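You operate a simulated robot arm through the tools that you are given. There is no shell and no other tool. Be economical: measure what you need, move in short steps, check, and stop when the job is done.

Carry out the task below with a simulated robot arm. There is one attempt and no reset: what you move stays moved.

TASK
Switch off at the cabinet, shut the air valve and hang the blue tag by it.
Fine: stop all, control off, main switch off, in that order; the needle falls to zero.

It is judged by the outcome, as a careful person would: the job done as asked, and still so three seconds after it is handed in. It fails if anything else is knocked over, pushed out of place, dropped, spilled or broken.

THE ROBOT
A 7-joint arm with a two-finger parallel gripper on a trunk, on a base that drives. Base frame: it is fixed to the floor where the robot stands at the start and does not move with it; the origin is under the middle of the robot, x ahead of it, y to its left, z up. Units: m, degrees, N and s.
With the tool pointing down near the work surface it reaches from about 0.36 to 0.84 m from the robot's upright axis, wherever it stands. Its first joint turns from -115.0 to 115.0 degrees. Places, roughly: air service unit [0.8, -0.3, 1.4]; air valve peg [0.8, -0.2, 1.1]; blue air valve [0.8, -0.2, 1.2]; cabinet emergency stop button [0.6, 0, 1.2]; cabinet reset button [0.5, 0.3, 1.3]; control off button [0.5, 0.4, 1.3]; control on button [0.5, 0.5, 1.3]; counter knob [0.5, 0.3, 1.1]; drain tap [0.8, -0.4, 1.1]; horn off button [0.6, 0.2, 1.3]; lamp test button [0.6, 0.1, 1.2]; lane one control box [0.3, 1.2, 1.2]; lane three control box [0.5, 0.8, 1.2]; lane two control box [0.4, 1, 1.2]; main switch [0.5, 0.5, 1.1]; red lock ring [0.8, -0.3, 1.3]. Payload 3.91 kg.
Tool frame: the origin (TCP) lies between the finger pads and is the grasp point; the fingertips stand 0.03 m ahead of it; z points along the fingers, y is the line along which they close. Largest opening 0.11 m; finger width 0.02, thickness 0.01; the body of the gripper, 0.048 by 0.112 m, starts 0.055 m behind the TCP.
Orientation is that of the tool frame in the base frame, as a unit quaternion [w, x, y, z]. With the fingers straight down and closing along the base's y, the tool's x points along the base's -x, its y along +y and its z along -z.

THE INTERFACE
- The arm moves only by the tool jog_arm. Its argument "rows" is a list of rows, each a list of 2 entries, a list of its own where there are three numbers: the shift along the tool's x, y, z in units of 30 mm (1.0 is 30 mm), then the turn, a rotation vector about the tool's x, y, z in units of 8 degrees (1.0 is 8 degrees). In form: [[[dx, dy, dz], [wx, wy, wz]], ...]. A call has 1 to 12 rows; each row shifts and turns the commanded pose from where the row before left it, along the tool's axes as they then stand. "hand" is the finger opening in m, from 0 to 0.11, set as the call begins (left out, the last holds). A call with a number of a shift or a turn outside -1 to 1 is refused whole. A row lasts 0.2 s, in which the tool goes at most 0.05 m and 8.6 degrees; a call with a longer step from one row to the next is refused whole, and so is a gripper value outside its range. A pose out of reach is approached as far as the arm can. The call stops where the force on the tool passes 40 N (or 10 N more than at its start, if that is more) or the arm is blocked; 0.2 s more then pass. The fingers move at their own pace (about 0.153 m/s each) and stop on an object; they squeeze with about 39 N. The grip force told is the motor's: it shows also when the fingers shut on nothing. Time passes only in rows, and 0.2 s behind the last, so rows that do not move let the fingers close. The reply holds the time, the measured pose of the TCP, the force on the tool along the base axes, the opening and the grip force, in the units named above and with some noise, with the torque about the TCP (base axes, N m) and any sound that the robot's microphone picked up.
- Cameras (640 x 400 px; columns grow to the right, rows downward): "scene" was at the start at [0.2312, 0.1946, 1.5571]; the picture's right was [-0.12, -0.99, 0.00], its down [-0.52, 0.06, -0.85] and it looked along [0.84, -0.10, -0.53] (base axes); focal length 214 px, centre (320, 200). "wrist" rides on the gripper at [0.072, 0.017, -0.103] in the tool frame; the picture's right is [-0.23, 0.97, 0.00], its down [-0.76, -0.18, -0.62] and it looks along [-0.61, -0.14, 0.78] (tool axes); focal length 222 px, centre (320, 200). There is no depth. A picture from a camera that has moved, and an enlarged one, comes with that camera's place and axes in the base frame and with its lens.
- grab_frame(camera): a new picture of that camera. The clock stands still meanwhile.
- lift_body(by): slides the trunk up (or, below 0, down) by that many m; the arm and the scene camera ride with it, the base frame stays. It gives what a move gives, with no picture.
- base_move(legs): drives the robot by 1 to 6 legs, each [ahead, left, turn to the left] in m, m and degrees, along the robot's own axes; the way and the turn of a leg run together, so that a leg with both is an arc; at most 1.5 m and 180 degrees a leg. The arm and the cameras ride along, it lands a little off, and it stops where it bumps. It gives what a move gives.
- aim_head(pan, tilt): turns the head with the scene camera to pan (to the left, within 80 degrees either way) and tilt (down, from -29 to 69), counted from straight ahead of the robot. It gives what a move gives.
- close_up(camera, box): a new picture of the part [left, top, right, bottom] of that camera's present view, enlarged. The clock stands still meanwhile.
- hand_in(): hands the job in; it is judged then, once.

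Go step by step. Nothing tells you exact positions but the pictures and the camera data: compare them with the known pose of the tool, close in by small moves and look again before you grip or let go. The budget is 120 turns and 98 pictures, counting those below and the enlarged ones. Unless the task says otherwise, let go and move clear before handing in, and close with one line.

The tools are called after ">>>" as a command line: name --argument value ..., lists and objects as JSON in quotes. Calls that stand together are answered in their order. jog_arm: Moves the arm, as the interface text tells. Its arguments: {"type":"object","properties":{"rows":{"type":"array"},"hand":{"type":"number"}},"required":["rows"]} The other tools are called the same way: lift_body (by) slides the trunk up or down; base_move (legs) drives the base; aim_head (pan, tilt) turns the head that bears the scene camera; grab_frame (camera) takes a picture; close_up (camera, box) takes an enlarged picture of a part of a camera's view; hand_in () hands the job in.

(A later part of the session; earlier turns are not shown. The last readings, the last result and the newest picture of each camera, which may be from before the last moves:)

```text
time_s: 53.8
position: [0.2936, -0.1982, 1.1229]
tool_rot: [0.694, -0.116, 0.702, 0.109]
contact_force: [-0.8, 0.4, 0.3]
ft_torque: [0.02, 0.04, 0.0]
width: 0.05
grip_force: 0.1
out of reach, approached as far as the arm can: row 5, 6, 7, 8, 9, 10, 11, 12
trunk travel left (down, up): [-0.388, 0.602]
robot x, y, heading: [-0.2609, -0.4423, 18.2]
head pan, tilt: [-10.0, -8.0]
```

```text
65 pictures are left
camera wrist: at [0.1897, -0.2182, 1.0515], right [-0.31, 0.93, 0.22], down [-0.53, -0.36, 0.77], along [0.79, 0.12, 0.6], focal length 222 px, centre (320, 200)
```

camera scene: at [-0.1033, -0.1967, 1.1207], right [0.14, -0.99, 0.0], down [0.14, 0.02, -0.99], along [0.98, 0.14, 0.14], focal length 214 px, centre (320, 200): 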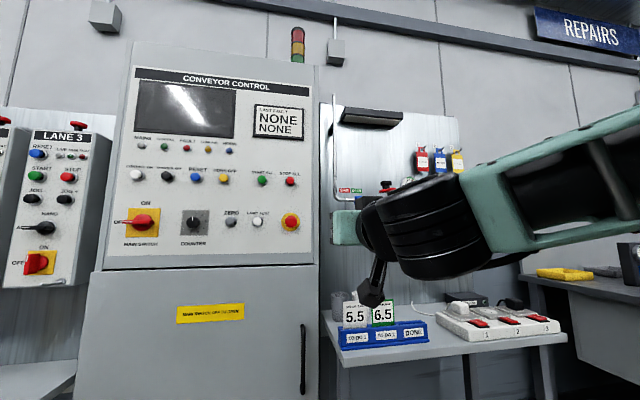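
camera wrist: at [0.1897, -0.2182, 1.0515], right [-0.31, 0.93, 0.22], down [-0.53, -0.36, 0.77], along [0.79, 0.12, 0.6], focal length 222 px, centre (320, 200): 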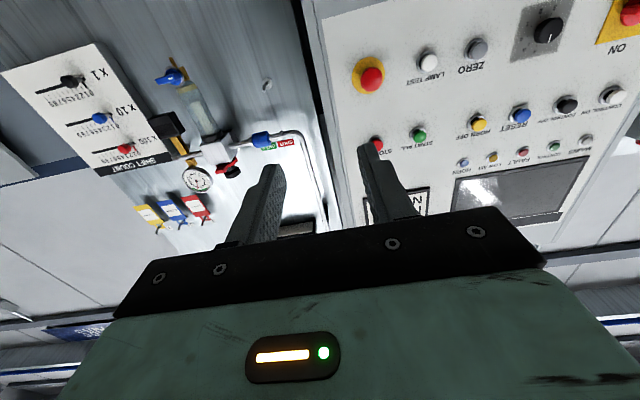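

>>> close_up --camera "wrist" --box '[120, 50, 320, 250]'

>>> base_move --legs '[[0.1, -0.2, 0]]'

>>> aim_head --pan -8 --tilt -10

>>> grab_frame --camera "scene"

>>> grab_frame --camera "wrist"

```text
2.00 times, centred on (220, 150) of wrist
camera zoom: at [0.1897, -0.2182, 1.0515], right [-0.31, 0.93, 0.22], down [-0.53, -0.36, 0.77], along [0.79, 0.12, 0.6], focal length 444 px, centre (520, 300)
```

zoom: 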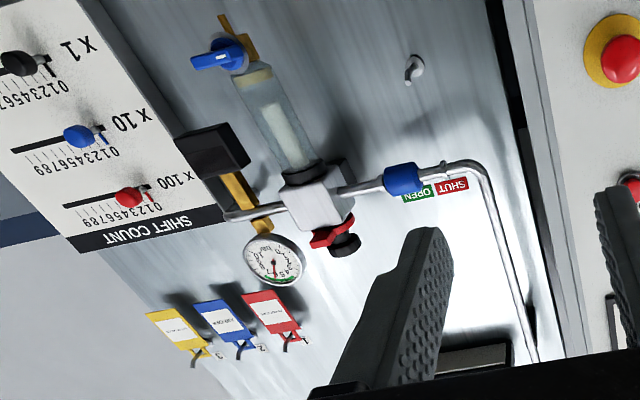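

```text
time_s: 55.5
position: [0.4518, -0.3579, 1.1229]
tool_rot: [0.694, -0.116, 0.702, 0.109]
contact_force: [-0.2, -0.8, 0.1]
ft_torque: [0.02, -0.02, 0.0]
width: 0.0501
grip_force: 0.2
trunk travel left (down, up): [-0.388, 0.602]
robot x, y, heading: [-0.1, -0.6062, 18.2]
head pan, tilt: [-10.0, -8.0]
```

```text
time_s: 56.1
position: [0.4512, -0.359, 1.1217]
tool_rot: [0.693, -0.117, 0.703, 0.109]
contact_force: [1.1, 0.4, -0.7]
ft_torque: [0.0, -0.02, 0.02]
width: 0.0499
grip_force: 0.0
trunk travel left (down, up): [-0.388, 0.602]
robot x, y, heading: [-0.1025, -0.6072, 18.4]
head pan, tilt: [-8.0, -10.0]
```

```text
63 pictures are left
camera scene: at [0.0523, -0.3533, 1.1236], right [0.18, -0.98, 0.0], down [0.17, 0.03, -0.98], along [0.97, 0.17, 0.17], focal length 214 px, centre (320, 200)
```

scene: 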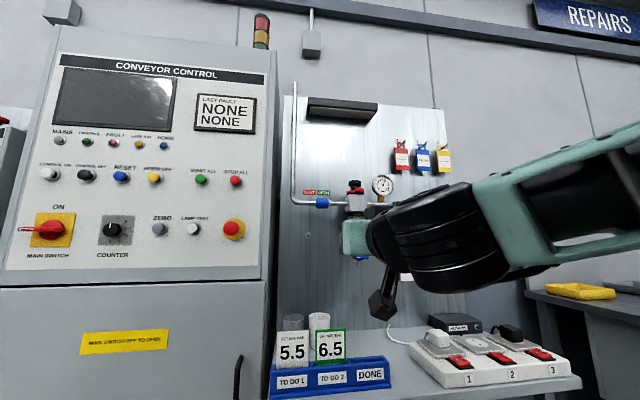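

```text
62 pictures are left
camera wrist: at [0.347, -0.3777, 1.0515], right [-0.3, 0.93, 0.22], down [-0.53, -0.36, 0.77], along [0.79, 0.12, 0.6], focal length 222 px, centre (320, 200)
```

wrist: 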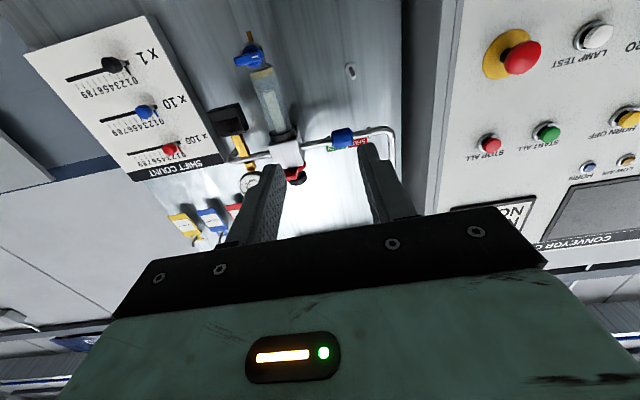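

The blue collar is a sliding-sleeve valve on the horizontal pipe, sitting under OPEN; SHUT is to its left. It is at about (0.772, −0.231, 1.242). A closer look:

>>> close_up --camera "scene" --box '[280, 160, 400, 240]'

>>> close_up --camera "wrist" --box '[210, 20, 410, 220]'

>>> close_up --camera "scene" --box '[370, 120, 470, 190]'

```text
5.00 times, centred on (340, 200) of scene
camera zoom: at [0.0523, -0.3533, 1.1236], right [0.18, -0.98, 0.0], down [0.17, 0.03, -0.98], along [0.97, 0.17, 0.17], focal length 1072 px, centre (220, 200)
```

zoom: 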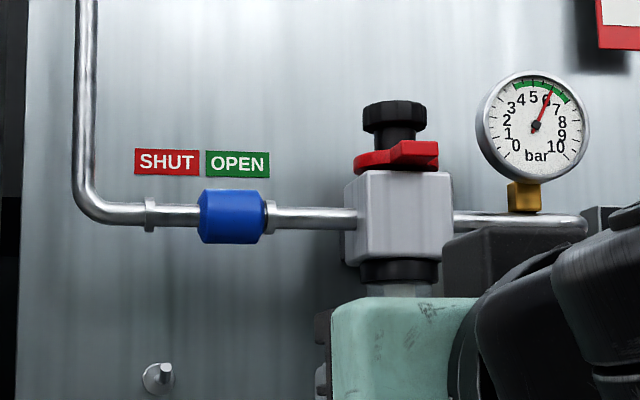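

```text
2.00 times, centred on (310, 120) of wrist
camera zoom: at [0.347, -0.3777, 1.0515], right [-0.3, 0.93, 0.22], down [-0.53, -0.36, 0.77], along [0.79, 0.12, 0.6], focal length 444 px, centre (340, 360)
```

zoom: 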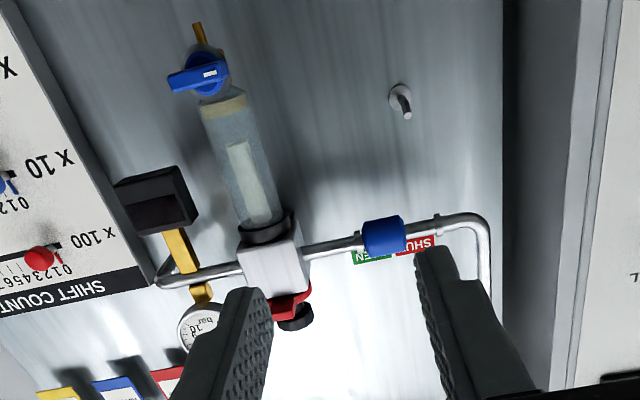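

```text
5.71 times, centred on (420, 155) of scene
camera zoom: at [0.0523, -0.3533, 1.1236], right [0.18, -0.98, 0.0], down [0.17, 0.03, -0.98], along [0.97, 0.17, 0.17], focal length 1226 px, centre (-251, 457)
```

zoom: 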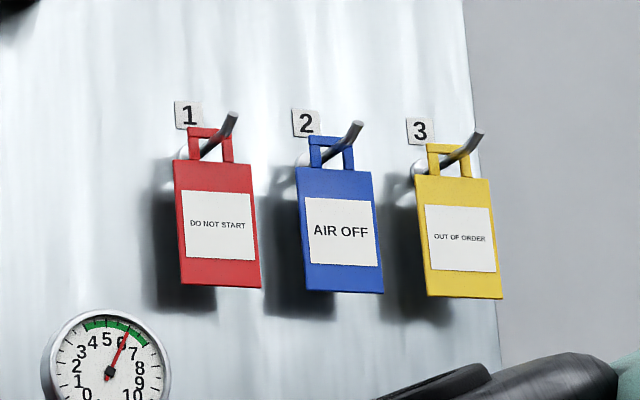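

The needle is at about 6 bar; the sleeve must slide about 30 mm left. The AIR OFF tag hangs on hook 2, and a free peg is below the valve. I'll roll the gripper 90° to grasp the sleeve from above and below, and come closer.

>>> jog_arm --rows '[[[0, 0, 0.5], [0, 0, -1]], [[0, 0, 0.5], [0, 0, -1]], [[0, 0, 0.5], [0, 0, -1]], [[0, 0, 0], [0, 0, -1]], [[0, 0, 0], [0, 0, -1]], [[0, 0, 0], [0, 0, -1]], [[0, 0, 0], [0, 0, -1]], [[0, 0, 0], [0, 0, -1]], [[0, 0, 0], [0, 0, -1]], [[0, 0, 0], [0, 0, -1]], [[0, 0, 0], [0, 0, -1]]]' --hand 0.08

>>> jog_arm --rows '[[[0, -1, 0], [0, 0, 0]], [[0, -1, 0], [0, 0, 0]], [[0, -1, 0], [0, 0, 0]], [[0, -1, 0], [0, 0, 0]], [[0, 0, 0], [0, 0, 0]]]'

>>> grab_frame --camera "wrist"

>>> grab_frame --camera "scene"

```text
time_s: 58.5
position: [0.4931, -0.3442, 1.1217]
tool_rot: [0.574, -0.572, 0.424, -0.404]
contact_force: [0.0, 0.0, -0.4]
ft_torque: [0.0, 0.0, 0.04]
width: 0.0799
grip_force: 0.1
trunk travel left (down, up): [-0.388, 0.602]
robot x, y, heading: [-0.104, -0.6096, 18.4]
head pan, tilt: [-8.0, -10.0]
```

```text
time_s: 59.7
position: [0.4966, -0.3448, 1.2069]
tool_rot: [0.576, -0.57, 0.424, -0.403]
contact_force: [-0.6, 0.2, -0.6]
ft_torque: [0.02, -0.02, -0.03]
width: 0.0802
grip_force: 0.0
out of reach, approached as far as the arm can: row 3, 4
trunk travel left (down, up): [-0.388, 0.602]
robot x, y, heading: [-0.0982, -0.6065, 18.3]
head pan, tilt: [-8.0, -10.0]
```

```text
58 pictures are left
camera wrist: at [0.4219, -0.4465, 1.1884], right [-0.09, 0.24, -0.97], down [-0.83, 0.52, 0.21], along [0.55, 0.82, 0.15], focal length 222 px, centre (320, 200)
```

wrist: 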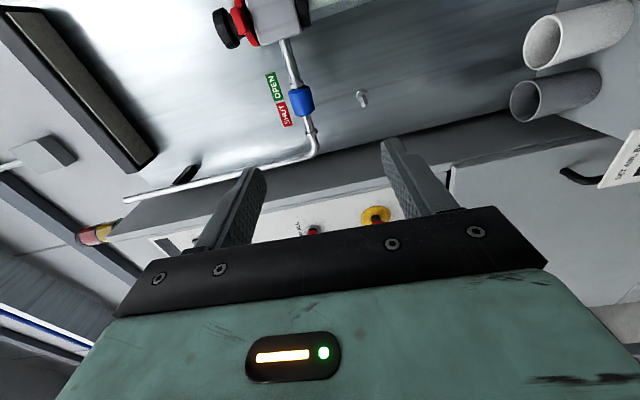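

```text
57 pictures are left
camera scene: at [0.0523, -0.3533, 1.1236], right [0.18, -0.98, 0.0], down [0.17, 0.03, -0.98], along [0.97, 0.17, 0.17], focal length 214 px, centre (320, 200)
```

scene: 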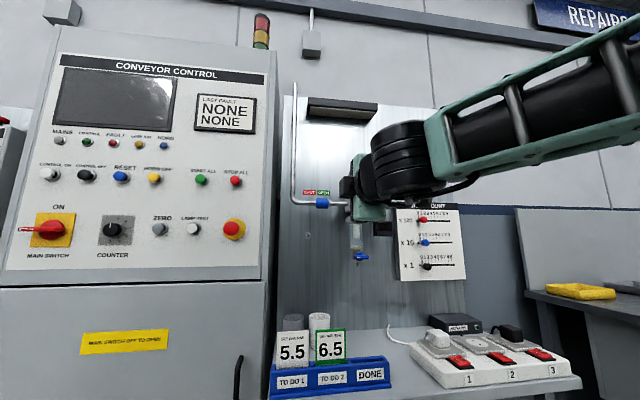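

Sleeve confirmed at (0.772, −0.232, 1.241). Raising the trunk 35 mm and driving 0.19 m closer.

>>> lift_body --by 0.035

>>> base_move --legs '[[0.19, 0.02, 0]]'

>>> grab_frame --camera "wrist"

>>> grab_frame --camera "scene"

```text
time_s: 60.5
position: [0.4971, -0.3443, 1.2402]
tool_rot: [0.576, -0.571, 0.423, -0.403]
contact_force: [0.4, 0.1, 0.7]
ft_torque: [0.05, -0.02, 0.02]
width: 0.0798
grip_force: 0.0
trunk travel left (down, up): [-0.423, 0.567]
robot x, y, heading: [-0.1022, -0.6102, 18.1]
head pan, tilt: [-8.0, -10.0]
```

```text
time_s: 62.0
position: [0.6737, -0.266, 1.241]
tool_rot: [0.577, -0.57, 0.424, -0.404]
contact_force: [-0.5, 0.3, 0.8]
ft_torque: [0.01, 0.0, 0.01]
width: 0.08
grip_force: 0.1
trunk travel left (down, up): [-0.423, 0.567]
robot x, y, heading: [0.0738, -0.5281, 18.2]
head pan, tilt: [-8.0, -10.0]
```

```text
56 pictures are left
camera wrist: at [0.5976, -0.3679, 1.2233], right [-0.09, 0.24, -0.97], down [-0.83, 0.52, 0.21], along [0.55, 0.82, 0.15], focal length 222 px, centre (320, 200)
```

wrist: 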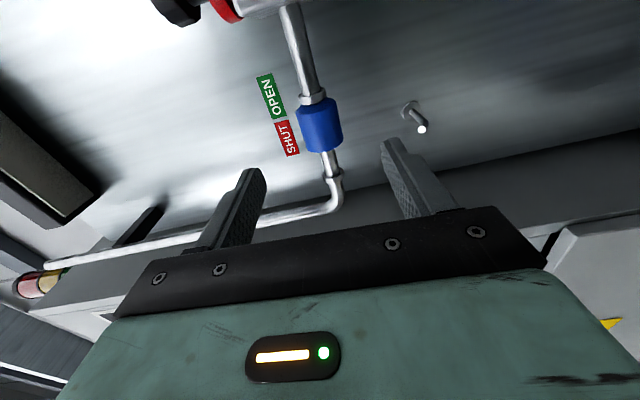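

```text
55 pictures are left
camera scene: at [0.228, -0.2746, 1.1586], right [0.18, -0.98, 0.0], down [0.17, 0.03, -0.98], along [0.97, 0.17, 0.17], focal length 214 px, centre (320, 200)
```

scene: 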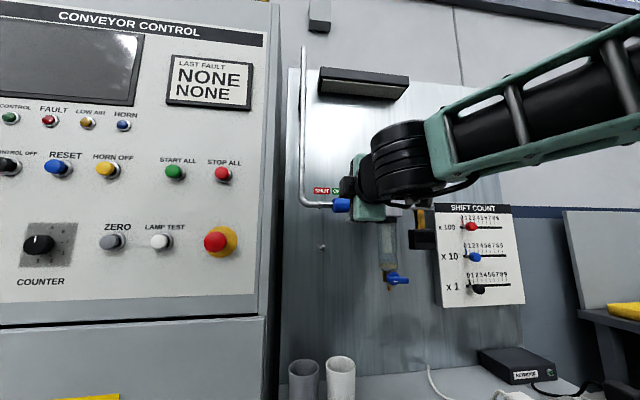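

Tool is aligned with the sleeve in height and sideways. Advancing about 0.1 m.

>>> jog_arm --rows '[[[0, 0, 0.7], [0, 0, 0]], [[0, 0, 0.7], [0, 0, 0]], [[0, 0, 0.7], [0, 0, 0]], [[0, 0, 0.5], [0, 0, 0]], [[0, 0, 0.4], [0, 0, 0]], [[0, 0, 0.3], [0, 0, 0]], [[0, 0, 0], [0, 0, 0]]]'

>>> grab_frame --camera "wrist"

```text
time_s: 63.6
position: [0.7672, -0.235, 1.2401]
tool_rot: [0.576, -0.571, 0.424, -0.404]
contact_force: [0.3, -1.3, -0.8]
ft_torque: [0.02, 0.0, 0.0]
width: 0.08
grip_force: 0.1
trunk travel left (down, up): [-0.423, 0.567]
robot x, y, heading: [0.0741, -0.5307, 18.3]
head pan, tilt: [-8.0, -10.0]
```

```text
54 pictures are left
camera wrist: at [0.6915, -0.337, 1.2226], right [-0.09, 0.24, -0.97], down [-0.83, 0.52, 0.21], along [0.55, 0.82, 0.15], focal length 222 px, centre (320, 200)
```

wrist: 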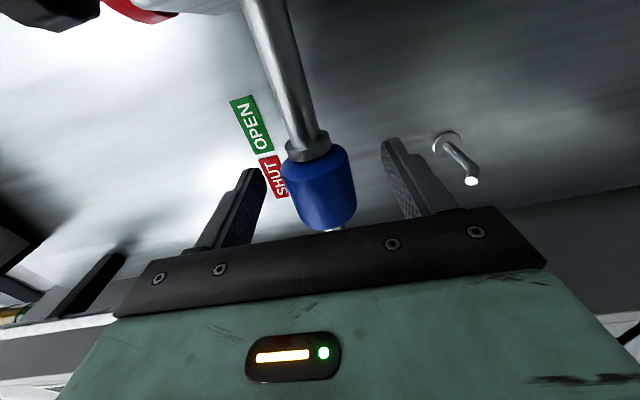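

The sleeve is between the fingers; closing.

>>> jog_arm --rows '[[[0, 0, 0.15], [0, 0, 0]], [[0, 0, 0], [0, 0, 0]], [[0, 0, 0], [0, 0, 0]], [[0, 0, 0], [0, 0, 0]]]' --hand 0.02

>>> jog_arm --rows '[[[-0.2, 0, 0], [0, 0, 0]], [[-0.2, 0, 0], [0, 0, 0]], [[-0.2, 0, 0], [0, 0, 0]], [[-0.2, 0, 0], [0, 0, 0]], [[-0.1, 0, 0], [0, 0, 0]], [[-0.1, 0, 0], [0, 0, 0]], [[-0.1, 0, 0], [0, 0, 0]]]'

>>> grab_frame --camera "wrist"

```text
time_s: 64.6
position: [0.7691, -0.2323, 1.2389]
tool_rot: [0.577, -0.571, 0.423, -0.403]
contact_force: [-31.8, -13.6, -16.1]
ft_torque: [-1.1, -0.17, -0.32]
width: 0.0376
grip_force: 45.2
trunk travel left (down, up): [-0.423, 0.567]
robot x, y, heading: [0.0727, -0.5262, 18.2]
head pan, tilt: [-8.0, -10.0]
```

```text
time_s: 66.2
position: [0.7608, -0.2044, 1.24]
tool_rot: [0.574, -0.57, 0.426, -0.405]
contact_force: [-28.5, -22.2, -25.3]
ft_torque: [-0.99, -0.12, 0.18]
width: 0.0376
grip_force: 45.2
trunk travel left (down, up): [-0.423, 0.567]
robot x, y, heading: [0.0732, -0.5277, 18.2]
head pan, tilt: [-8.0, -10.0]
```

```text
53 pictures are left
camera wrist: at [0.6854, -0.3062, 1.2225], right [-0.09, 0.24, -0.97], down [-0.83, 0.53, 0.21], along [0.56, 0.82, 0.15], focal length 222 px, centre (320, 200)
```

wrist: 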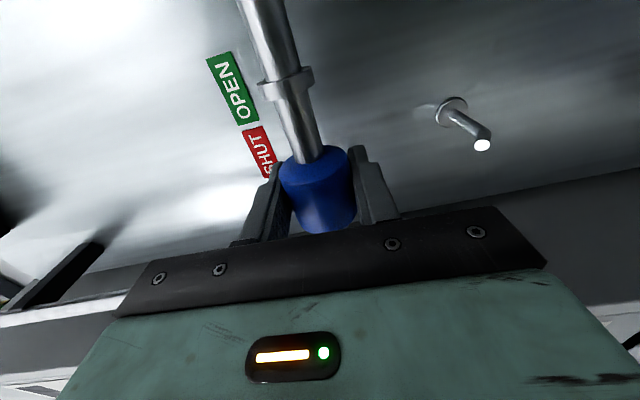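

The sleeve slid about 29 mm; nudging it to its stop.

>>> jog_arm --rows '[[[-0.1, 0, -0.1], [0, 0, 0]], [[-0.1, 0, 0], [0, 0, 0]], [[-0.1, 0, 0], [0, 0, 0]]]'

>>> grab_frame --camera "wrist"

>>> close_up --camera "scene" --box '[280, 150, 480, 290]'

```text
time_s: 67.0
position: [0.761, -0.2008, 1.2397]
tool_rot: [0.574, -0.567, 0.429, -0.407]
contact_force: [11.1, -35.4, -20.5]
ft_torque: [-1.05, -0.34, -0.06]
width: 0.0378
grip_force: 44.6
trunk travel left (down, up): [-0.423, 0.567]
robot x, y, heading: [0.0753, -0.5308, 18.1]
head pan, tilt: [-8.0, -10.0]
```

```text
52 pictures are left
camera wrist: at [0.6839, -0.3021, 1.2222], right [-0.09, 0.24, -0.97], down [-0.82, 0.53, 0.21], along [0.56, 0.81, 0.15], focal length 222 px, centre (320, 200)
```

wrist: 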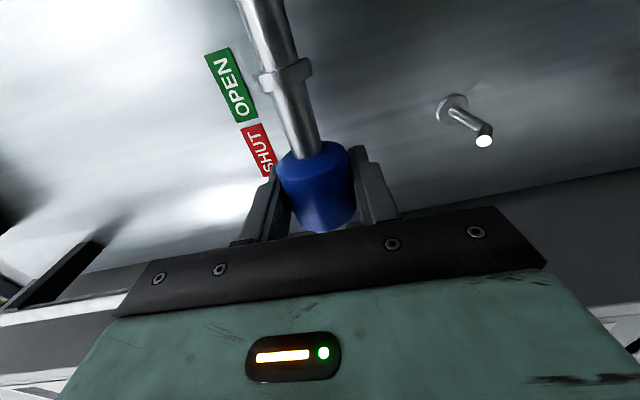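

```text
2.86 times, centred on (380, 220) of scene
camera zoom: at [0.2297, -0.2765, 1.1588], right [0.18, -0.98, 0.0], down [0.17, 0.03, -0.98], along [0.97, 0.17, 0.17], focal length 613 px, centre (149, 143)
```

zoom: 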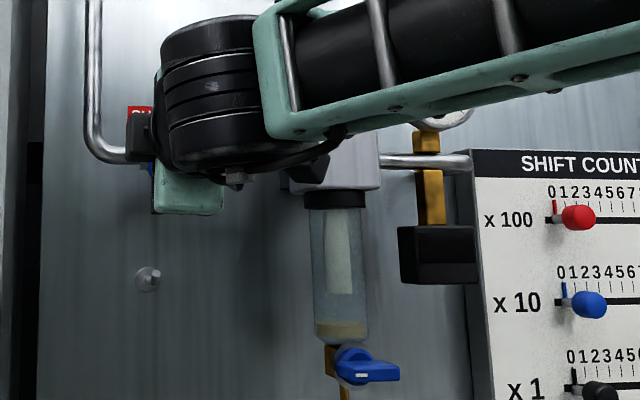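

At its stop. Releasing and backing out, then checking the gauge.

>>> jog_arm --rows '[[[0, 0, 0], [0, 0, 0]], [[0, 0, 0], [0, 0, 0]], [[0, 0, -0.5], [0, 0, 0]], [[0, 0, -0.7], [0, 0, 0]], [[0, 0, -0.9], [0, 0, 0]], [[0, 0, -0.9], [0, 0, 0]]]' --hand 0.08

>>> base_move --legs '[[-0.2, 0, 0]]'

>>> jog_arm --rows '[[[0, 0, 0], [0, 0, 1]], [[0, 0, 0], [0, 0, 1]], [[0, 0, 0], [0, 0, 1]], [[0, 0, 0], [0, 0, 1]], [[0, 0, 0], [0, 0, 1]], [[0, 0, 0], [0, 0, 1]], [[0, 0, 0], [0, 0, 1]], [[0, 0, 0], [0, 0, 1]], [[0, 0, 0], [0, 0, 1]], [[0, 0, 0], [0, 0, 1]], [[0, 0, 0], [0, 0, 1]]]'

>>> grab_frame --camera "scene"

>>> grab_frame --camera "wrist"

```text
time_s: 68.4
position: [0.6699, -0.2221, 1.2409]
tool_rot: [0.577, -0.57, 0.423, -0.403]
contact_force: [0.3, -0.2, -0.3]
ft_torque: [0.0, -0.02, -0.01]
width: 0.0801
grip_force: 0.1
trunk travel left (down, up): [-0.423, 0.567]
robot x, y, heading: [0.0738, -0.5278, 18.1]
head pan, tilt: [-8.0, -10.0]
```

```text
time_s: 70.0
position: [0.4802, -0.2842, 1.2417]
tool_rot: [0.576, -0.57, 0.424, -0.404]
contact_force: [0.4, 0.4, 0.4]
ft_torque: [0.02, -0.03, 0.01]
width: 0.08
grip_force: 0.0
trunk travel left (down, up): [-0.423, 0.567]
robot x, y, heading: [-0.1168, -0.5906, 17.9]
head pan, tilt: [-8.0, -10.0]
```

```text
time_s: 72.4
position: [0.4806, -0.2825, 1.241]
tool_rot: [0.695, -0.115, 0.701, 0.111]
contact_force: [0.0, 0.0, -0.5]
ft_torque: [-0.02, 0.02, 0.0]
width: 0.0801
grip_force: 0.1
trunk travel left (down, up): [-0.423, 0.567]
robot x, y, heading: [-0.1152, -0.5915, 18.2]
head pan, tilt: [-8.0, -10.0]
```

```text
50 pictures are left
camera scene: at [0.0385, -0.3368, 1.1586], right [0.18, -0.98, 0.0], down [0.17, 0.03, -0.98], along [0.97, 0.17, 0.17], focal length 214 px, centre (320, 200)
```

scene: 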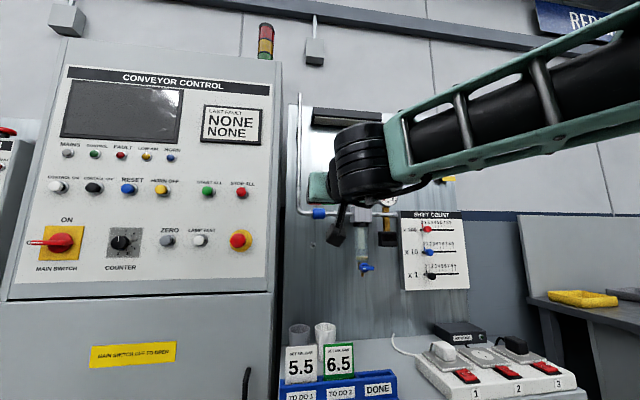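

```text
49 pictures are left
camera wrist: at [0.3765, -0.3023, 1.1702], right [-0.3, 0.93, 0.22], down [-0.53, -0.36, 0.77], along [0.79, 0.12, 0.6], focal length 222 px, centre (320, 200)
```

wrist: 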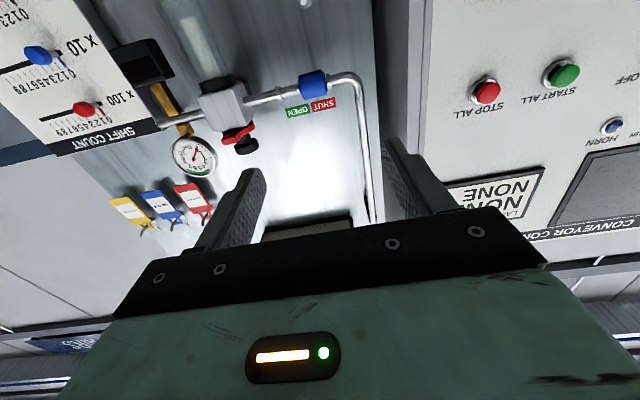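

>>> close_up --camera "wrist" --box '[90, 50, 370, 250]'

>>> close_up --camera "wrist" --box '[160, 120, 230, 190]'

```text
2.00 times, centred on (230, 150) of wrist
camera zoom: at [0.3765, -0.3023, 1.1702], right [-0.3, 0.93, 0.22], down [-0.53, -0.36, 0.77], along [0.79, 0.12, 0.6], focal length 444 px, centre (500, 300)
```

zoom: 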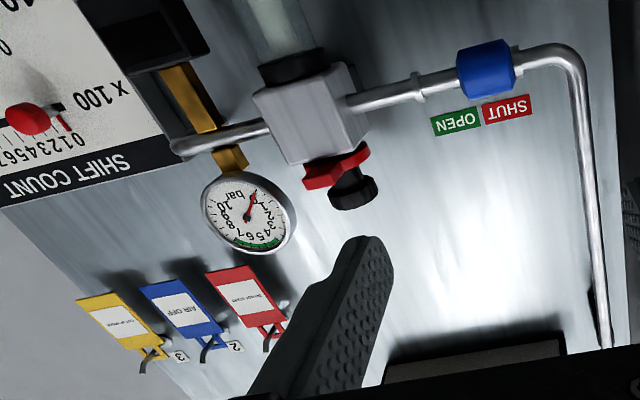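

```text
5.71 times, centred on (195, 155) of wrist
camera zoom: at [0.3765, -0.3023, 1.1702], right [-0.3, 0.93, 0.22], down [-0.53, -0.36, 0.77], along [0.79, 0.12, 0.6], focal length 1269 px, centre (1034, 457)
```

zoom: 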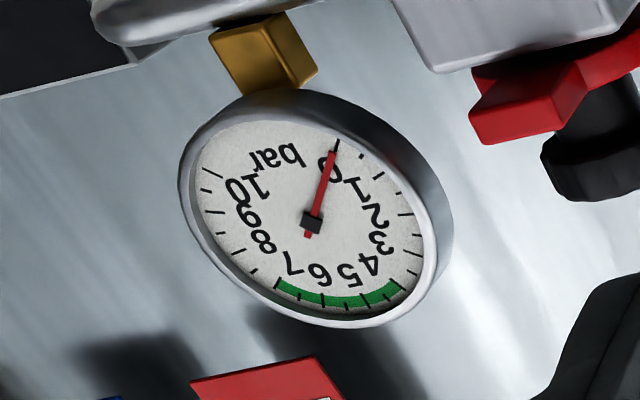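

The needle reads zero and the sleeve sits under SHUT. Next is the blue AIR OFF tag (centre ≈ (0.951, −0.620, 1.435)): raise the trunk 0.19 m and drive 0.47 m right, keeping the arm posture.

>>> lift_body --by 0.19

>>> base_move --legs '[[0, -0.47, 0]]'

>>> aim_head --pan 0 --tilt 5

>>> grab_frame --camera "scene"

>>> grab_frame --camera "wrist"

```text
time_s: 74.5
position: [0.4808, -0.2841, 1.4316]
tool_rot: [0.695, -0.116, 0.702, 0.109]
contact_force: [-0.7, 0.5, 0.5]
ft_torque: [-0.05, -0.02, -0.01]
width: 0.0801
grip_force: 0.0
trunk travel left (down, up): [-0.613, 0.377]
robot x, y, heading: [-0.1153, -0.5898, 17.9]
head pan, tilt: [-8.0, -10.0]
```

```text
time_s: 77.3
position: [0.6266, -0.7298, 1.4305]
tool_rot: [0.695, -0.115, 0.701, 0.109]
contact_force: [0.1, -0.4, -0.6]
ft_torque: [0.0, -0.02, 0.05]
width: 0.0799
grip_force: 0.1
trunk travel left (down, up): [-0.613, 0.377]
robot x, y, heading: [0.0283, -1.0364, 18.2]
head pan, tilt: [-8.0, -10.0]
```

```text
time_s: 78.1
position: [0.6254, -0.7304, 1.4321]
tool_rot: [0.695, -0.116, 0.701, 0.11]
contact_force: [0.3, 0.2, -0.8]
ft_torque: [-0.03, 0.0, -0.02]
width: 0.0802
grip_force: 0.1
trunk travel left (down, up): [-0.613, 0.377]
robot x, y, heading: [0.0311, -1.0354, 18.0]
head pan, tilt: [0.0, 5.0]
```

```text
46 pictures are left
camera scene: at [0.1888, -0.7692, 1.3255], right [0.31, -0.95, 0.0], down [-0.08, -0.03, -1.0], along [0.95, 0.31, -0.09], focal length 214 px, centre (320, 200)
```

scene: 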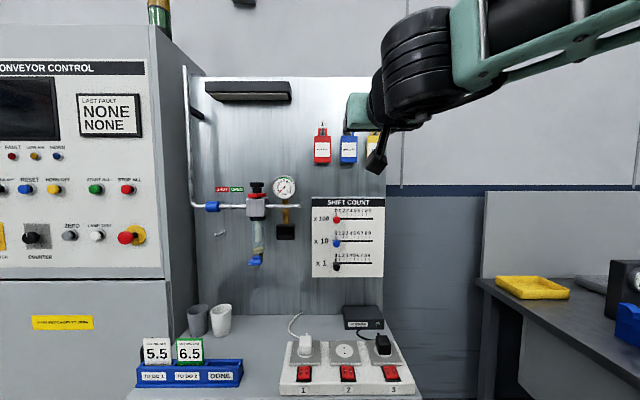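

```text
45 pictures are left
camera wrist: at [0.5225, -0.7487, 1.3601], right [-0.3, 0.93, 0.22], down [-0.53, -0.36, 0.77], along [0.79, 0.12, 0.6], focal length 222 px, centre (320, 200)
```

wrist: 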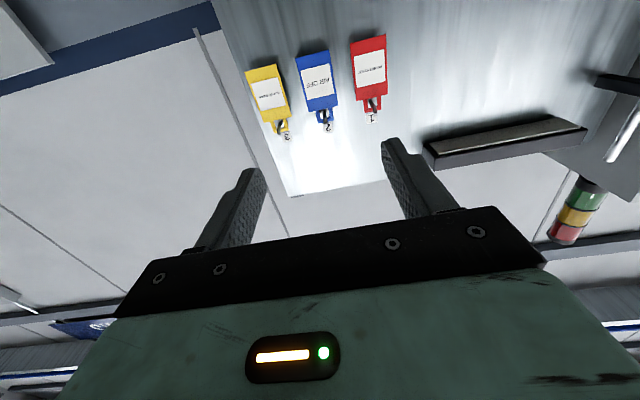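

Tag centre refines to s-aligned within 6 mm and z ≈ 1.435. Driving 0.19 m closer and re-checking.

>>> base_move --legs '[[0.19, -0.005, 0]]'

>>> grab_frame --camera "wrist"

>>> close_up --camera "scene" --box '[280, 80, 460, 200]'

```text
time_s: 79.6
position: [0.8099, -0.6757, 1.4332]
tool_rot: [0.695, -0.116, 0.701, 0.11]
contact_force: [-0.9, 0.9, 0.1]
ft_torque: [-0.01, 0.0, -0.01]
width: 0.08
grip_force: 0.1
trunk travel left (down, up): [-0.613, 0.377]
robot x, y, heading: [0.2118, -0.9842, 18.6]
head pan, tilt: [0.0, 5.0]
```

```text
44 pictures are left
camera wrist: at [0.7064, -0.693, 1.3601], right [-0.31, 0.93, 0.22], down [-0.53, -0.36, 0.77], along [0.79, 0.12, 0.6], focal length 222 px, centre (320, 200)
```

wrist: 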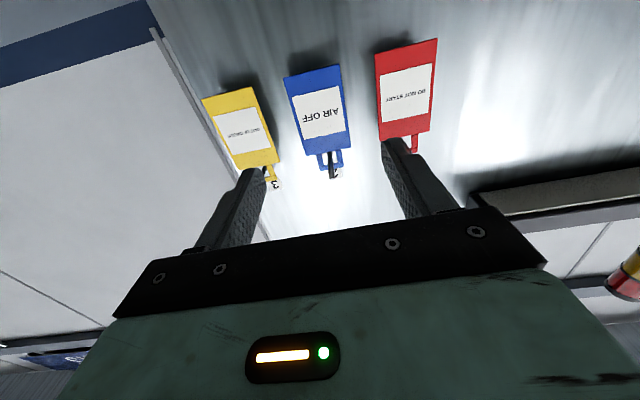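

```text
3.33 times, centred on (370, 140) of scene
camera zoom: at [0.3727, -0.7139, 1.3255], right [0.31, -0.95, 0.0], down [-0.08, -0.03, -1.0], along [0.95, 0.31, -0.09], focal length 715 px, centre (153, 400)
```

zoom: 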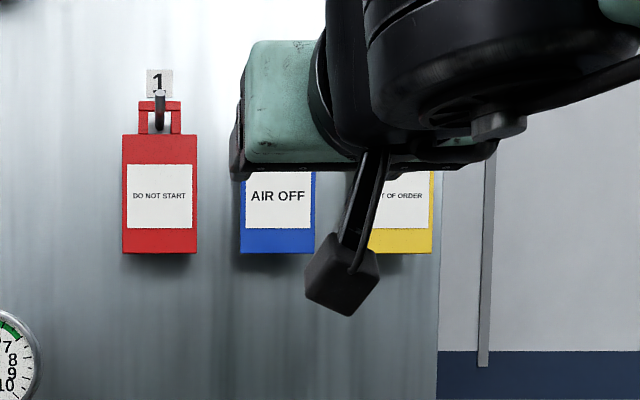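

Tag plane is at about n ≈ 0.72 (tips are 0.13 m short), aligned within 2 mm. I'll drive 60 mm closer, narrow the opening to clear the neighbours, and re-check.

>>> base_move --legs '[[0.06, 0, 0]]'

>>> jog_arm --rows '[[[-0.13, 0, 0], [0, 0, 0]], [[0, 0, 0], [0, 0, 0]], [[0, 0, 0], [0, 0, 0]]]' --hand 0.074

>>> grab_frame --camera "wrist"

```text
time_s: 80.6
position: [0.8662, -0.6553, 1.4317]
tool_rot: [0.695, -0.115, 0.701, 0.109]
contact_force: [-0.1, 0.6, -0.1]
ft_torque: [0.03, 0.0, -0.02]
width: 0.0799
grip_force: 0.2
trunk travel left (down, up): [-0.613, 0.377]
robot x, y, heading: [0.2712, -0.9644, 18.3]
head pan, tilt: [0.0, 5.0]
```

```text
time_s: 81.4
position: [0.8675, -0.6548, 1.4364]
tool_rot: [0.695, -0.115, 0.701, 0.109]
contact_force: [0.1, 0.1, -0.5]
ft_torque: [0.02, -0.01, -0.06]
width: 0.0741
grip_force: 0.0
trunk travel left (down, up): [-0.613, 0.377]
robot x, y, heading: [0.2694, -0.9623, 18.1]
head pan, tilt: [0.0, 5.0]
```

```text
42 pictures are left
camera wrist: at [0.7633, -0.6735, 1.3639], right [-0.31, 0.93, 0.22], down [-0.53, -0.36, 0.77], along [0.79, 0.12, 0.6], focal length 222 px, centre (320, 200)
```

wrist: 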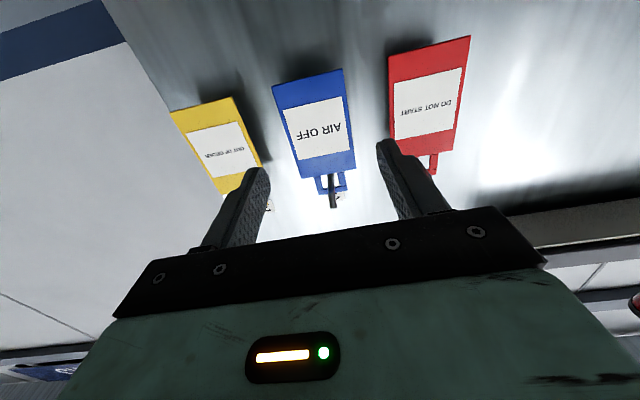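

Still aligned (2 mm to the right). Advancing 65 mm and looking.

>>> jog_arm --rows '[[[0, -0.07, 0.5], [0, 0, 0]], [[0, 0, 0.5], [0, 0, 0]], [[0, 0, 0.5], [0, 0, 0]], [[0, 0, 0.4], [0, 0, 0]], [[0, 0, 0.3], [0, 0, 0]], [[0, 0, 0], [0, 0, 0]]]'

>>> grab_frame --camera "wrist"

>>> close_up --camera "scene" --box '[280, 60, 480, 190]'

```text
time_s: 82.8
position: [0.9312, -0.636, 1.4334]
tool_rot: [0.695, -0.117, 0.701, 0.111]
contact_force: [0.8, -0.4, 0.8]
ft_torque: [0.0, -0.01, -0.03]
width: 0.0742
grip_force: 0.1
trunk travel left (down, up): [-0.613, 0.377]
robot x, y, heading: [0.272, -0.9625, 17.8]
head pan, tilt: [0.0, 5.0]
```

```text
41 pictures are left
camera wrist: at [0.827, -0.6549, 1.3633], right [-0.31, 0.93, 0.22], down [-0.53, -0.36, 0.77], along [0.79, 0.12, 0.6], focal length 222 px, centre (320, 200)
```

wrist: 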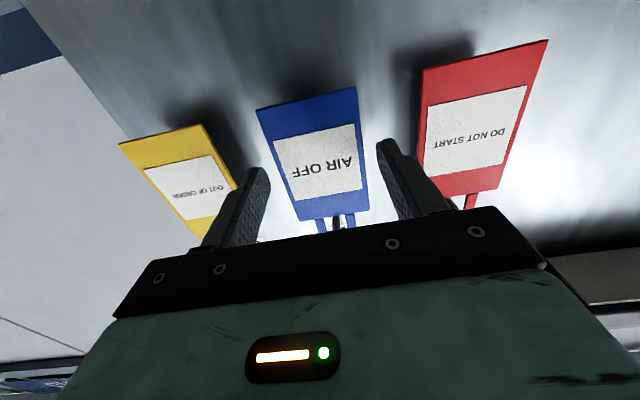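

```text
3.08 times, centred on (380, 125) of scene
camera zoom: at [0.4296, -0.695, 1.3255], right [0.31, -0.95, 0.0], down [-0.08, -0.03, -1.0], along [0.95, 0.31, -0.09], focal length 660 px, centre (135, 431)
```

zoom: 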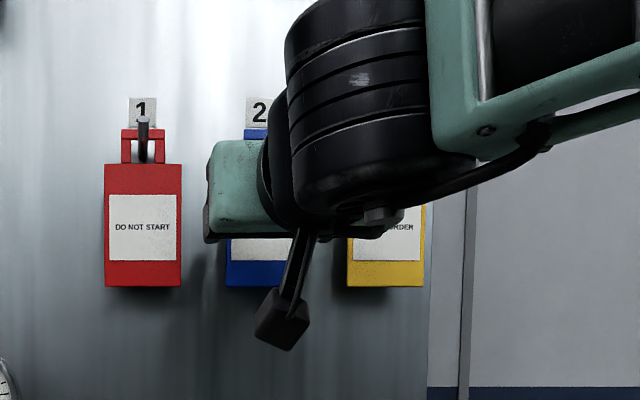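

Both fingers are clear of the neighbours and beside the blue tag. Advancing 22 mm more, then closing.

>>> jog_arm --rows '[[[0, 0, 0.3], [0, 0, 0]], [[0, 0, 0.25], [0, 0, 0]], [[0, 0, 0.2], [0, 0, 0]], [[0, 0, 0], [0, 0, 0]]]'

>>> grab_frame --camera "wrist"

```text
time_s: 83.8
position: [0.9516, -0.6287, 1.4348]
tool_rot: [0.695, -0.116, 0.702, 0.109]
contact_force: [-0.1, 0.1, 0.4]
ft_torque: [-0.03, 0.01, -0.03]
width: 0.0741
grip_force: 0.1
trunk travel left (down, up): [-0.613, 0.377]
robot x, y, heading: [0.2724, -0.9634, 18.3]
head pan, tilt: [0.0, 5.0]
```

```text
39 pictures are left
camera wrist: at [0.8478, -0.6477, 1.3631], right [-0.31, 0.93, 0.22], down [-0.53, -0.36, 0.77], along [0.79, 0.12, 0.6], focal length 222 px, centre (320, 200)
```

wrist: 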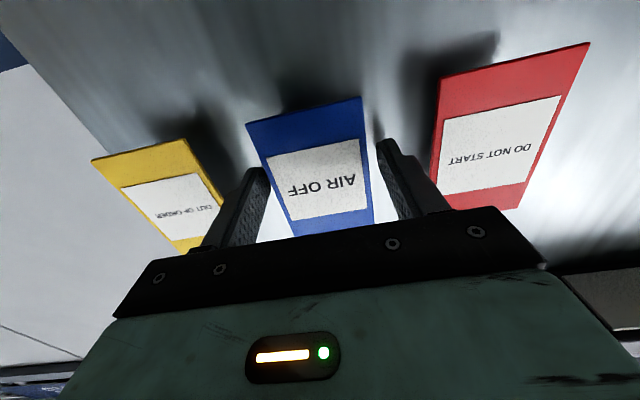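

The tag lies between the pads. Closing on its edges.

>>> jog_arm --rows '[[[0, 0, 0], [0, 0, 0]], [[0, 0, 0], [0, 0, 0]], [[0, 0, 0], [0, 0, 0]]]' --hand 0.04

>>> grab_frame --camera "wrist"

```text
time_s: 84.6
position: [0.9506, -0.6295, 1.4341]
tool_rot: [0.695, -0.115, 0.701, 0.109]
contact_force: [-0.3, -0.5, -0.4]
ft_torque: [0.01, -0.02, 0.02]
width: 0.0584
grip_force: 38.9
trunk travel left (down, up): [-0.613, 0.377]
robot x, y, heading: [0.2747, -0.961, 18.2]
head pan, tilt: [0.0, 5.0]
```

```text
38 pictures are left
camera wrist: at [0.8478, -0.6477, 1.363], right [-0.31, 0.93, 0.22], down [-0.53, -0.36, 0.77], along [0.79, 0.12, 0.6], focal length 222 px, centre (320, 200)
```

wrist: 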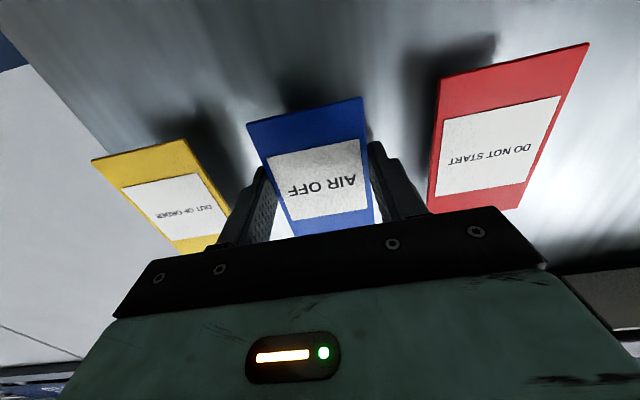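

Gripped. Before unhooking, I look at the hook shape closely on the neighbouring red tag.

>>> close_up --camera "scene" --box '[305, 80, 365, 120]'

>>> jog_arm --rows '[[[-0.1, 0, 0], [0, 0, 0]], [[-0.1, 0, 0], [0, 0, 0]]]'

```text
10.00 times, centred on (335, 100) of scene
camera zoom: at [0.4296, -0.695, 1.3255], right [0.31, -0.95, 0.0], down [-0.08, -0.03, -1.0], along [0.95, 0.31, -0.09], focal length 2145 px, centre (170, 1200)
```

zoom: 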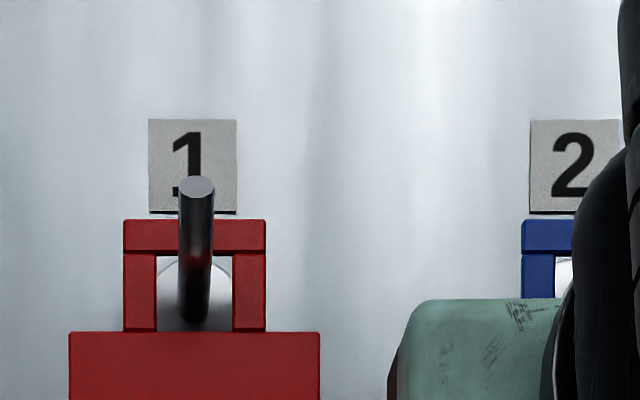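

```text
time_s: 85.2
position: [0.9515, -0.6299, 1.4406]
tool_rot: [0.695, -0.116, 0.701, 0.11]
contact_force: [0.6, -0.1, -0.7]
ft_torque: [0.0, 0.0, -0.04]
width: 0.0587
grip_force: 39.6
trunk travel left (down, up): [-0.613, 0.377]
robot x, y, heading: [0.2668, -0.9655, 18.4]
head pan, tilt: [0.0, 5.0]
```

The hook rises gently outward. The tag lifted 6 mm freely; now I draw it out along the hook, rising slightly.

>>> jog_arm --rows '[[[-0.08, 0, -0.2], [0, 0, 0]], [[-0.1, 0, -0.25], [0, 0, 0]], [[-0.1, 0, -0.25], [0, 0, 0]]]'

>>> grab_frame --camera "wrist"

>>> close_up --camera "scene" --box '[305, 60, 425, 140]'

```text
time_s: 86.0
position: [0.9337, -0.6345, 1.4453]
tool_rot: [0.693, -0.116, 0.703, 0.109]
contact_force: [3.2, -0.3, -14.7]
ft_torque: [-0.08, 0.31, 0.0]
width: 0.0585
grip_force: 39.1
trunk travel left (down, up): [-0.613, 0.377]
robot x, y, heading: [0.2713, -0.9613, 18.1]
head pan, tilt: [0.0, 5.0]
```

```text
36 pictures are left
camera wrist: at [0.8296, -0.6537, 1.3745], right [-0.3, 0.93, 0.22], down [-0.53, -0.36, 0.77], along [0.79, 0.12, 0.6], focal length 222 px, centre (320, 200)
```

wrist: 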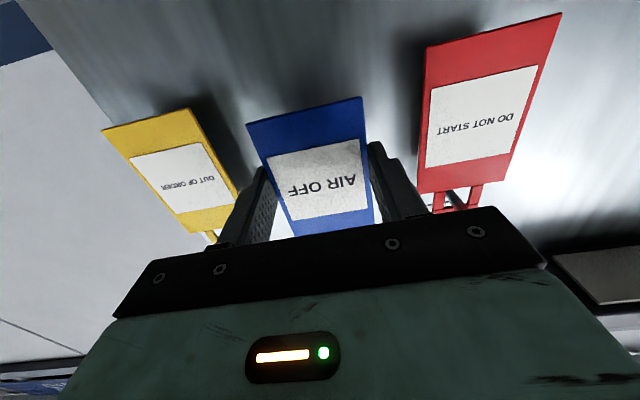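

```text
5.00 times, centred on (365, 100) of scene
camera zoom: at [0.4304, -0.6947, 1.325], right [0.31, -0.95, 0.0], down [-0.08, -0.03, -1.0], along [0.95, 0.31, -0.09], focal length 1072 px, centre (95, 700)
```

zoom: 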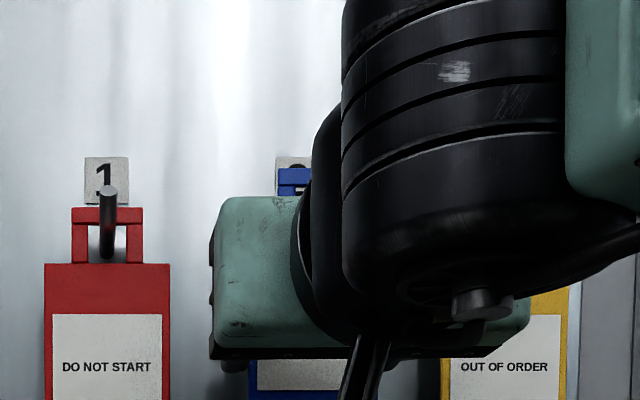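

A 15 N downward push: I am lifting faster than the hook rises. Lowering slightly and continuing outward.

>>> jog_arm --rows '[[[0.2, 0, 0], [0, 0, 0]], [[0, 0, -0.25], [0, 0, 0]], [[0, 0, 0], [0, 0, 0]]]'

```text
time_s: 86.8
position: [0.9232, -0.638, 1.444]
tool_rot: [0.695, -0.116, 0.701, 0.11]
contact_force: [0.3, 0.2, 0.8]
ft_torque: [-0.02, 0.01, 0.01]
width: 0.0583
grip_force: 39.0
trunk travel left (down, up): [-0.613, 0.377]
robot x, y, heading: [0.2694, -0.9652, 18.5]
head pan, tilt: [0.0, 5.0]
```

>>> jog_arm --rows '[[[-0.03, 0, -0.2], [0, 0, 0]], [[-0.05, 0, -0.2], [0, 0, 0]], [[0, 0, 0], [0, 0, 0]]]'

>>> grab_frame --camera "wrist"

>>> close_up --camera "scene" --box '[305, 60, 425, 140]'

```text
time_s: 87.6
position: [0.9132, -0.6404, 1.4448]
tool_rot: [0.695, -0.116, 0.701, 0.111]
contact_force: [0.3, -1.0, -0.4]
ft_torque: [-0.02, -0.02, -0.01]
width: 0.0583
grip_force: 39.0
trunk travel left (down, up): [-0.613, 0.377]
robot x, y, heading: [0.2694, -0.9647, 18.4]
head pan, tilt: [0.0, 5.0]
```

```text
34 pictures are left
camera wrist: at [0.8097, -0.6602, 1.3739], right [-0.31, 0.93, 0.22], down [-0.53, -0.36, 0.77], along [0.79, 0.12, 0.6], focal length 222 px, centre (320, 200)
```

wrist: 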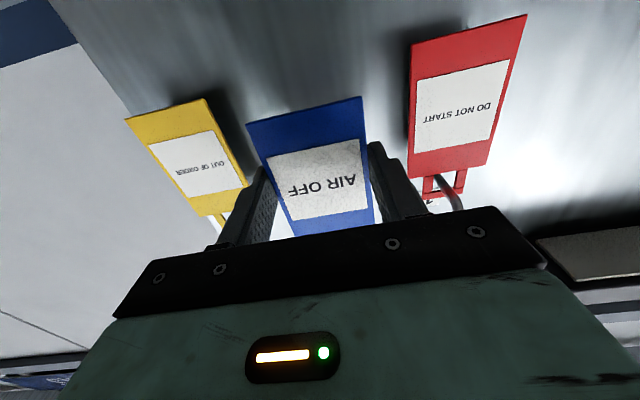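

```text
5.00 times, centred on (365, 100) of scene
camera zoom: at [0.4296, -0.6949, 1.3254], right [0.31, -0.95, 0.0], down [-0.08, -0.03, -1.0], along [0.95, 0.31, -0.09], focal length 1072 px, centre (95, 700)
```

zoom: 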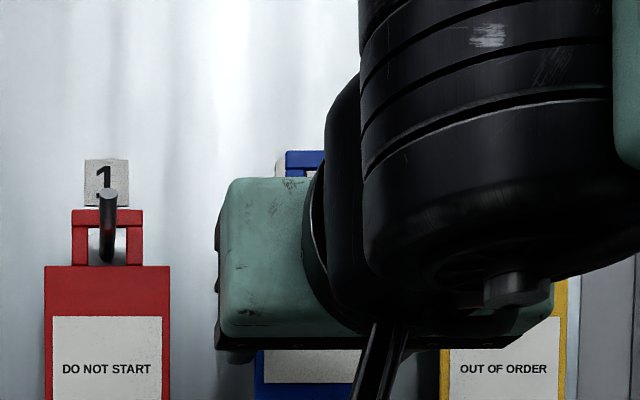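

>>> close_up --camera "wrist" --box '[390, 150, 490, 220]'

>>> jog_arm --rows '[[[0, 0, -0.2], [0, 0, 0]], [[-0.05, 0, -0.2], [0, 0, 0]], [[0, 0, 0], [0, 0, 0]]]'

```text
5.71 times, centred on (440, 185) of wrist
camera zoom: at [0.8097, -0.6602, 1.3739], right [-0.31, 0.93, 0.22], down [-0.53, -0.36, 0.77], along [0.79, 0.12, 0.6], focal length 1269 px, centre (-366, 286)
```

zoom: 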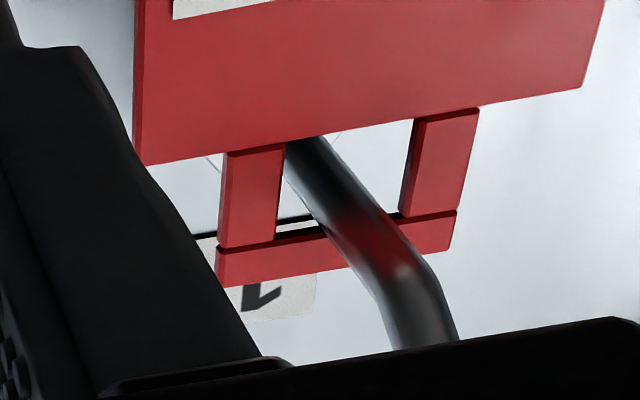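

```text
time_s: 88.4
position: [0.9019, -0.6458, 1.447]
tool_rot: [0.695, -0.116, 0.701, 0.11]
contact_force: [0.2, 0.2, 0.0]
ft_torque: [-0.03, 0.0, -0.02]
width: 0.0582
grip_force: 38.9
trunk travel left (down, up): [-0.613, 0.377]
robot x, y, heading: [0.2723, -0.9647, 17.9]
head pan, tilt: [0.0, 5.0]
```

No resistance: the loop should be past the short upturned tip. Moving out another 40 mm and verifying.

>>> jog_arm --rows '[[[-0.1, 0, -0.3], [0, 0, 0]], [[-0.1, 0, -0.4], [0, 0, 0]], [[0, 0, -0.7], [0, 0, 0]], [[0, 0, -0.7], [0, 0, 0]], [[0, 0, 0], [0, 0, 0]]]'

>>> grab_frame --camera "wrist"

>>> grab_frame --camera "scene"

```text
time_s: 89.6
position: [0.8417, -0.6664, 1.4534]
tool_rot: [0.694, -0.117, 0.701, 0.11]
contact_force: [0.5, -0.1, 0.4]
ft_torque: [0.02, -0.01, 0.0]
width: 0.0586
grip_force: 39.0
trunk travel left (down, up): [-0.613, 0.377]
robot x, y, heading: [0.2707, -0.9661, 18.0]
head pan, tilt: [0.0, 5.0]
```

```text
31 pictures are left
camera wrist: at [0.7388, -0.6842, 1.3827], right [-0.31, 0.93, 0.22], down [-0.53, -0.36, 0.77], along [0.79, 0.12, 0.6], focal length 222 px, centre (320, 200)
```

wrist: 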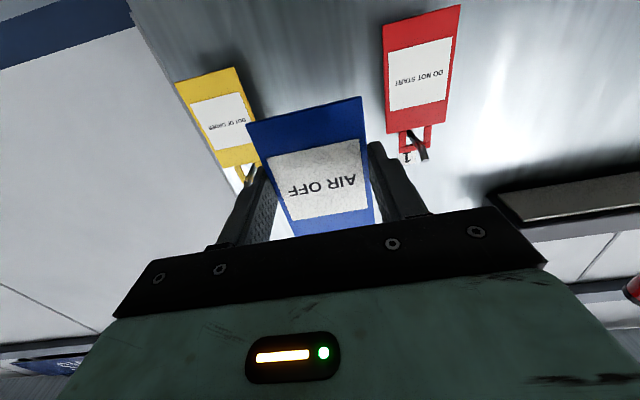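

```text
30 pictures are left
camera scene: at [0.4296, -0.6949, 1.3254], right [0.31, -0.95, 0.0], down [-0.08, -0.03, -1.0], along [0.95, 0.31, -0.09], focal length 214 px, centre (320, 200)
```

scene: 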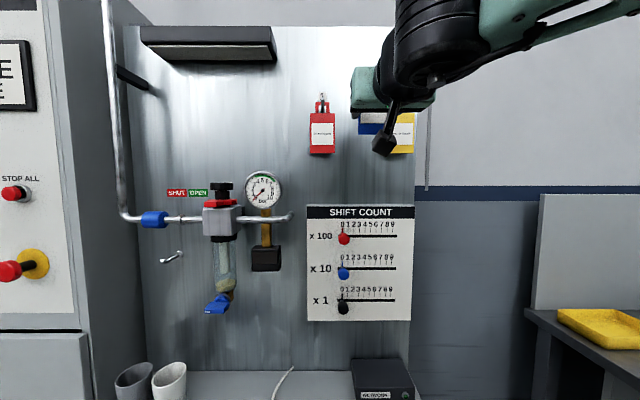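

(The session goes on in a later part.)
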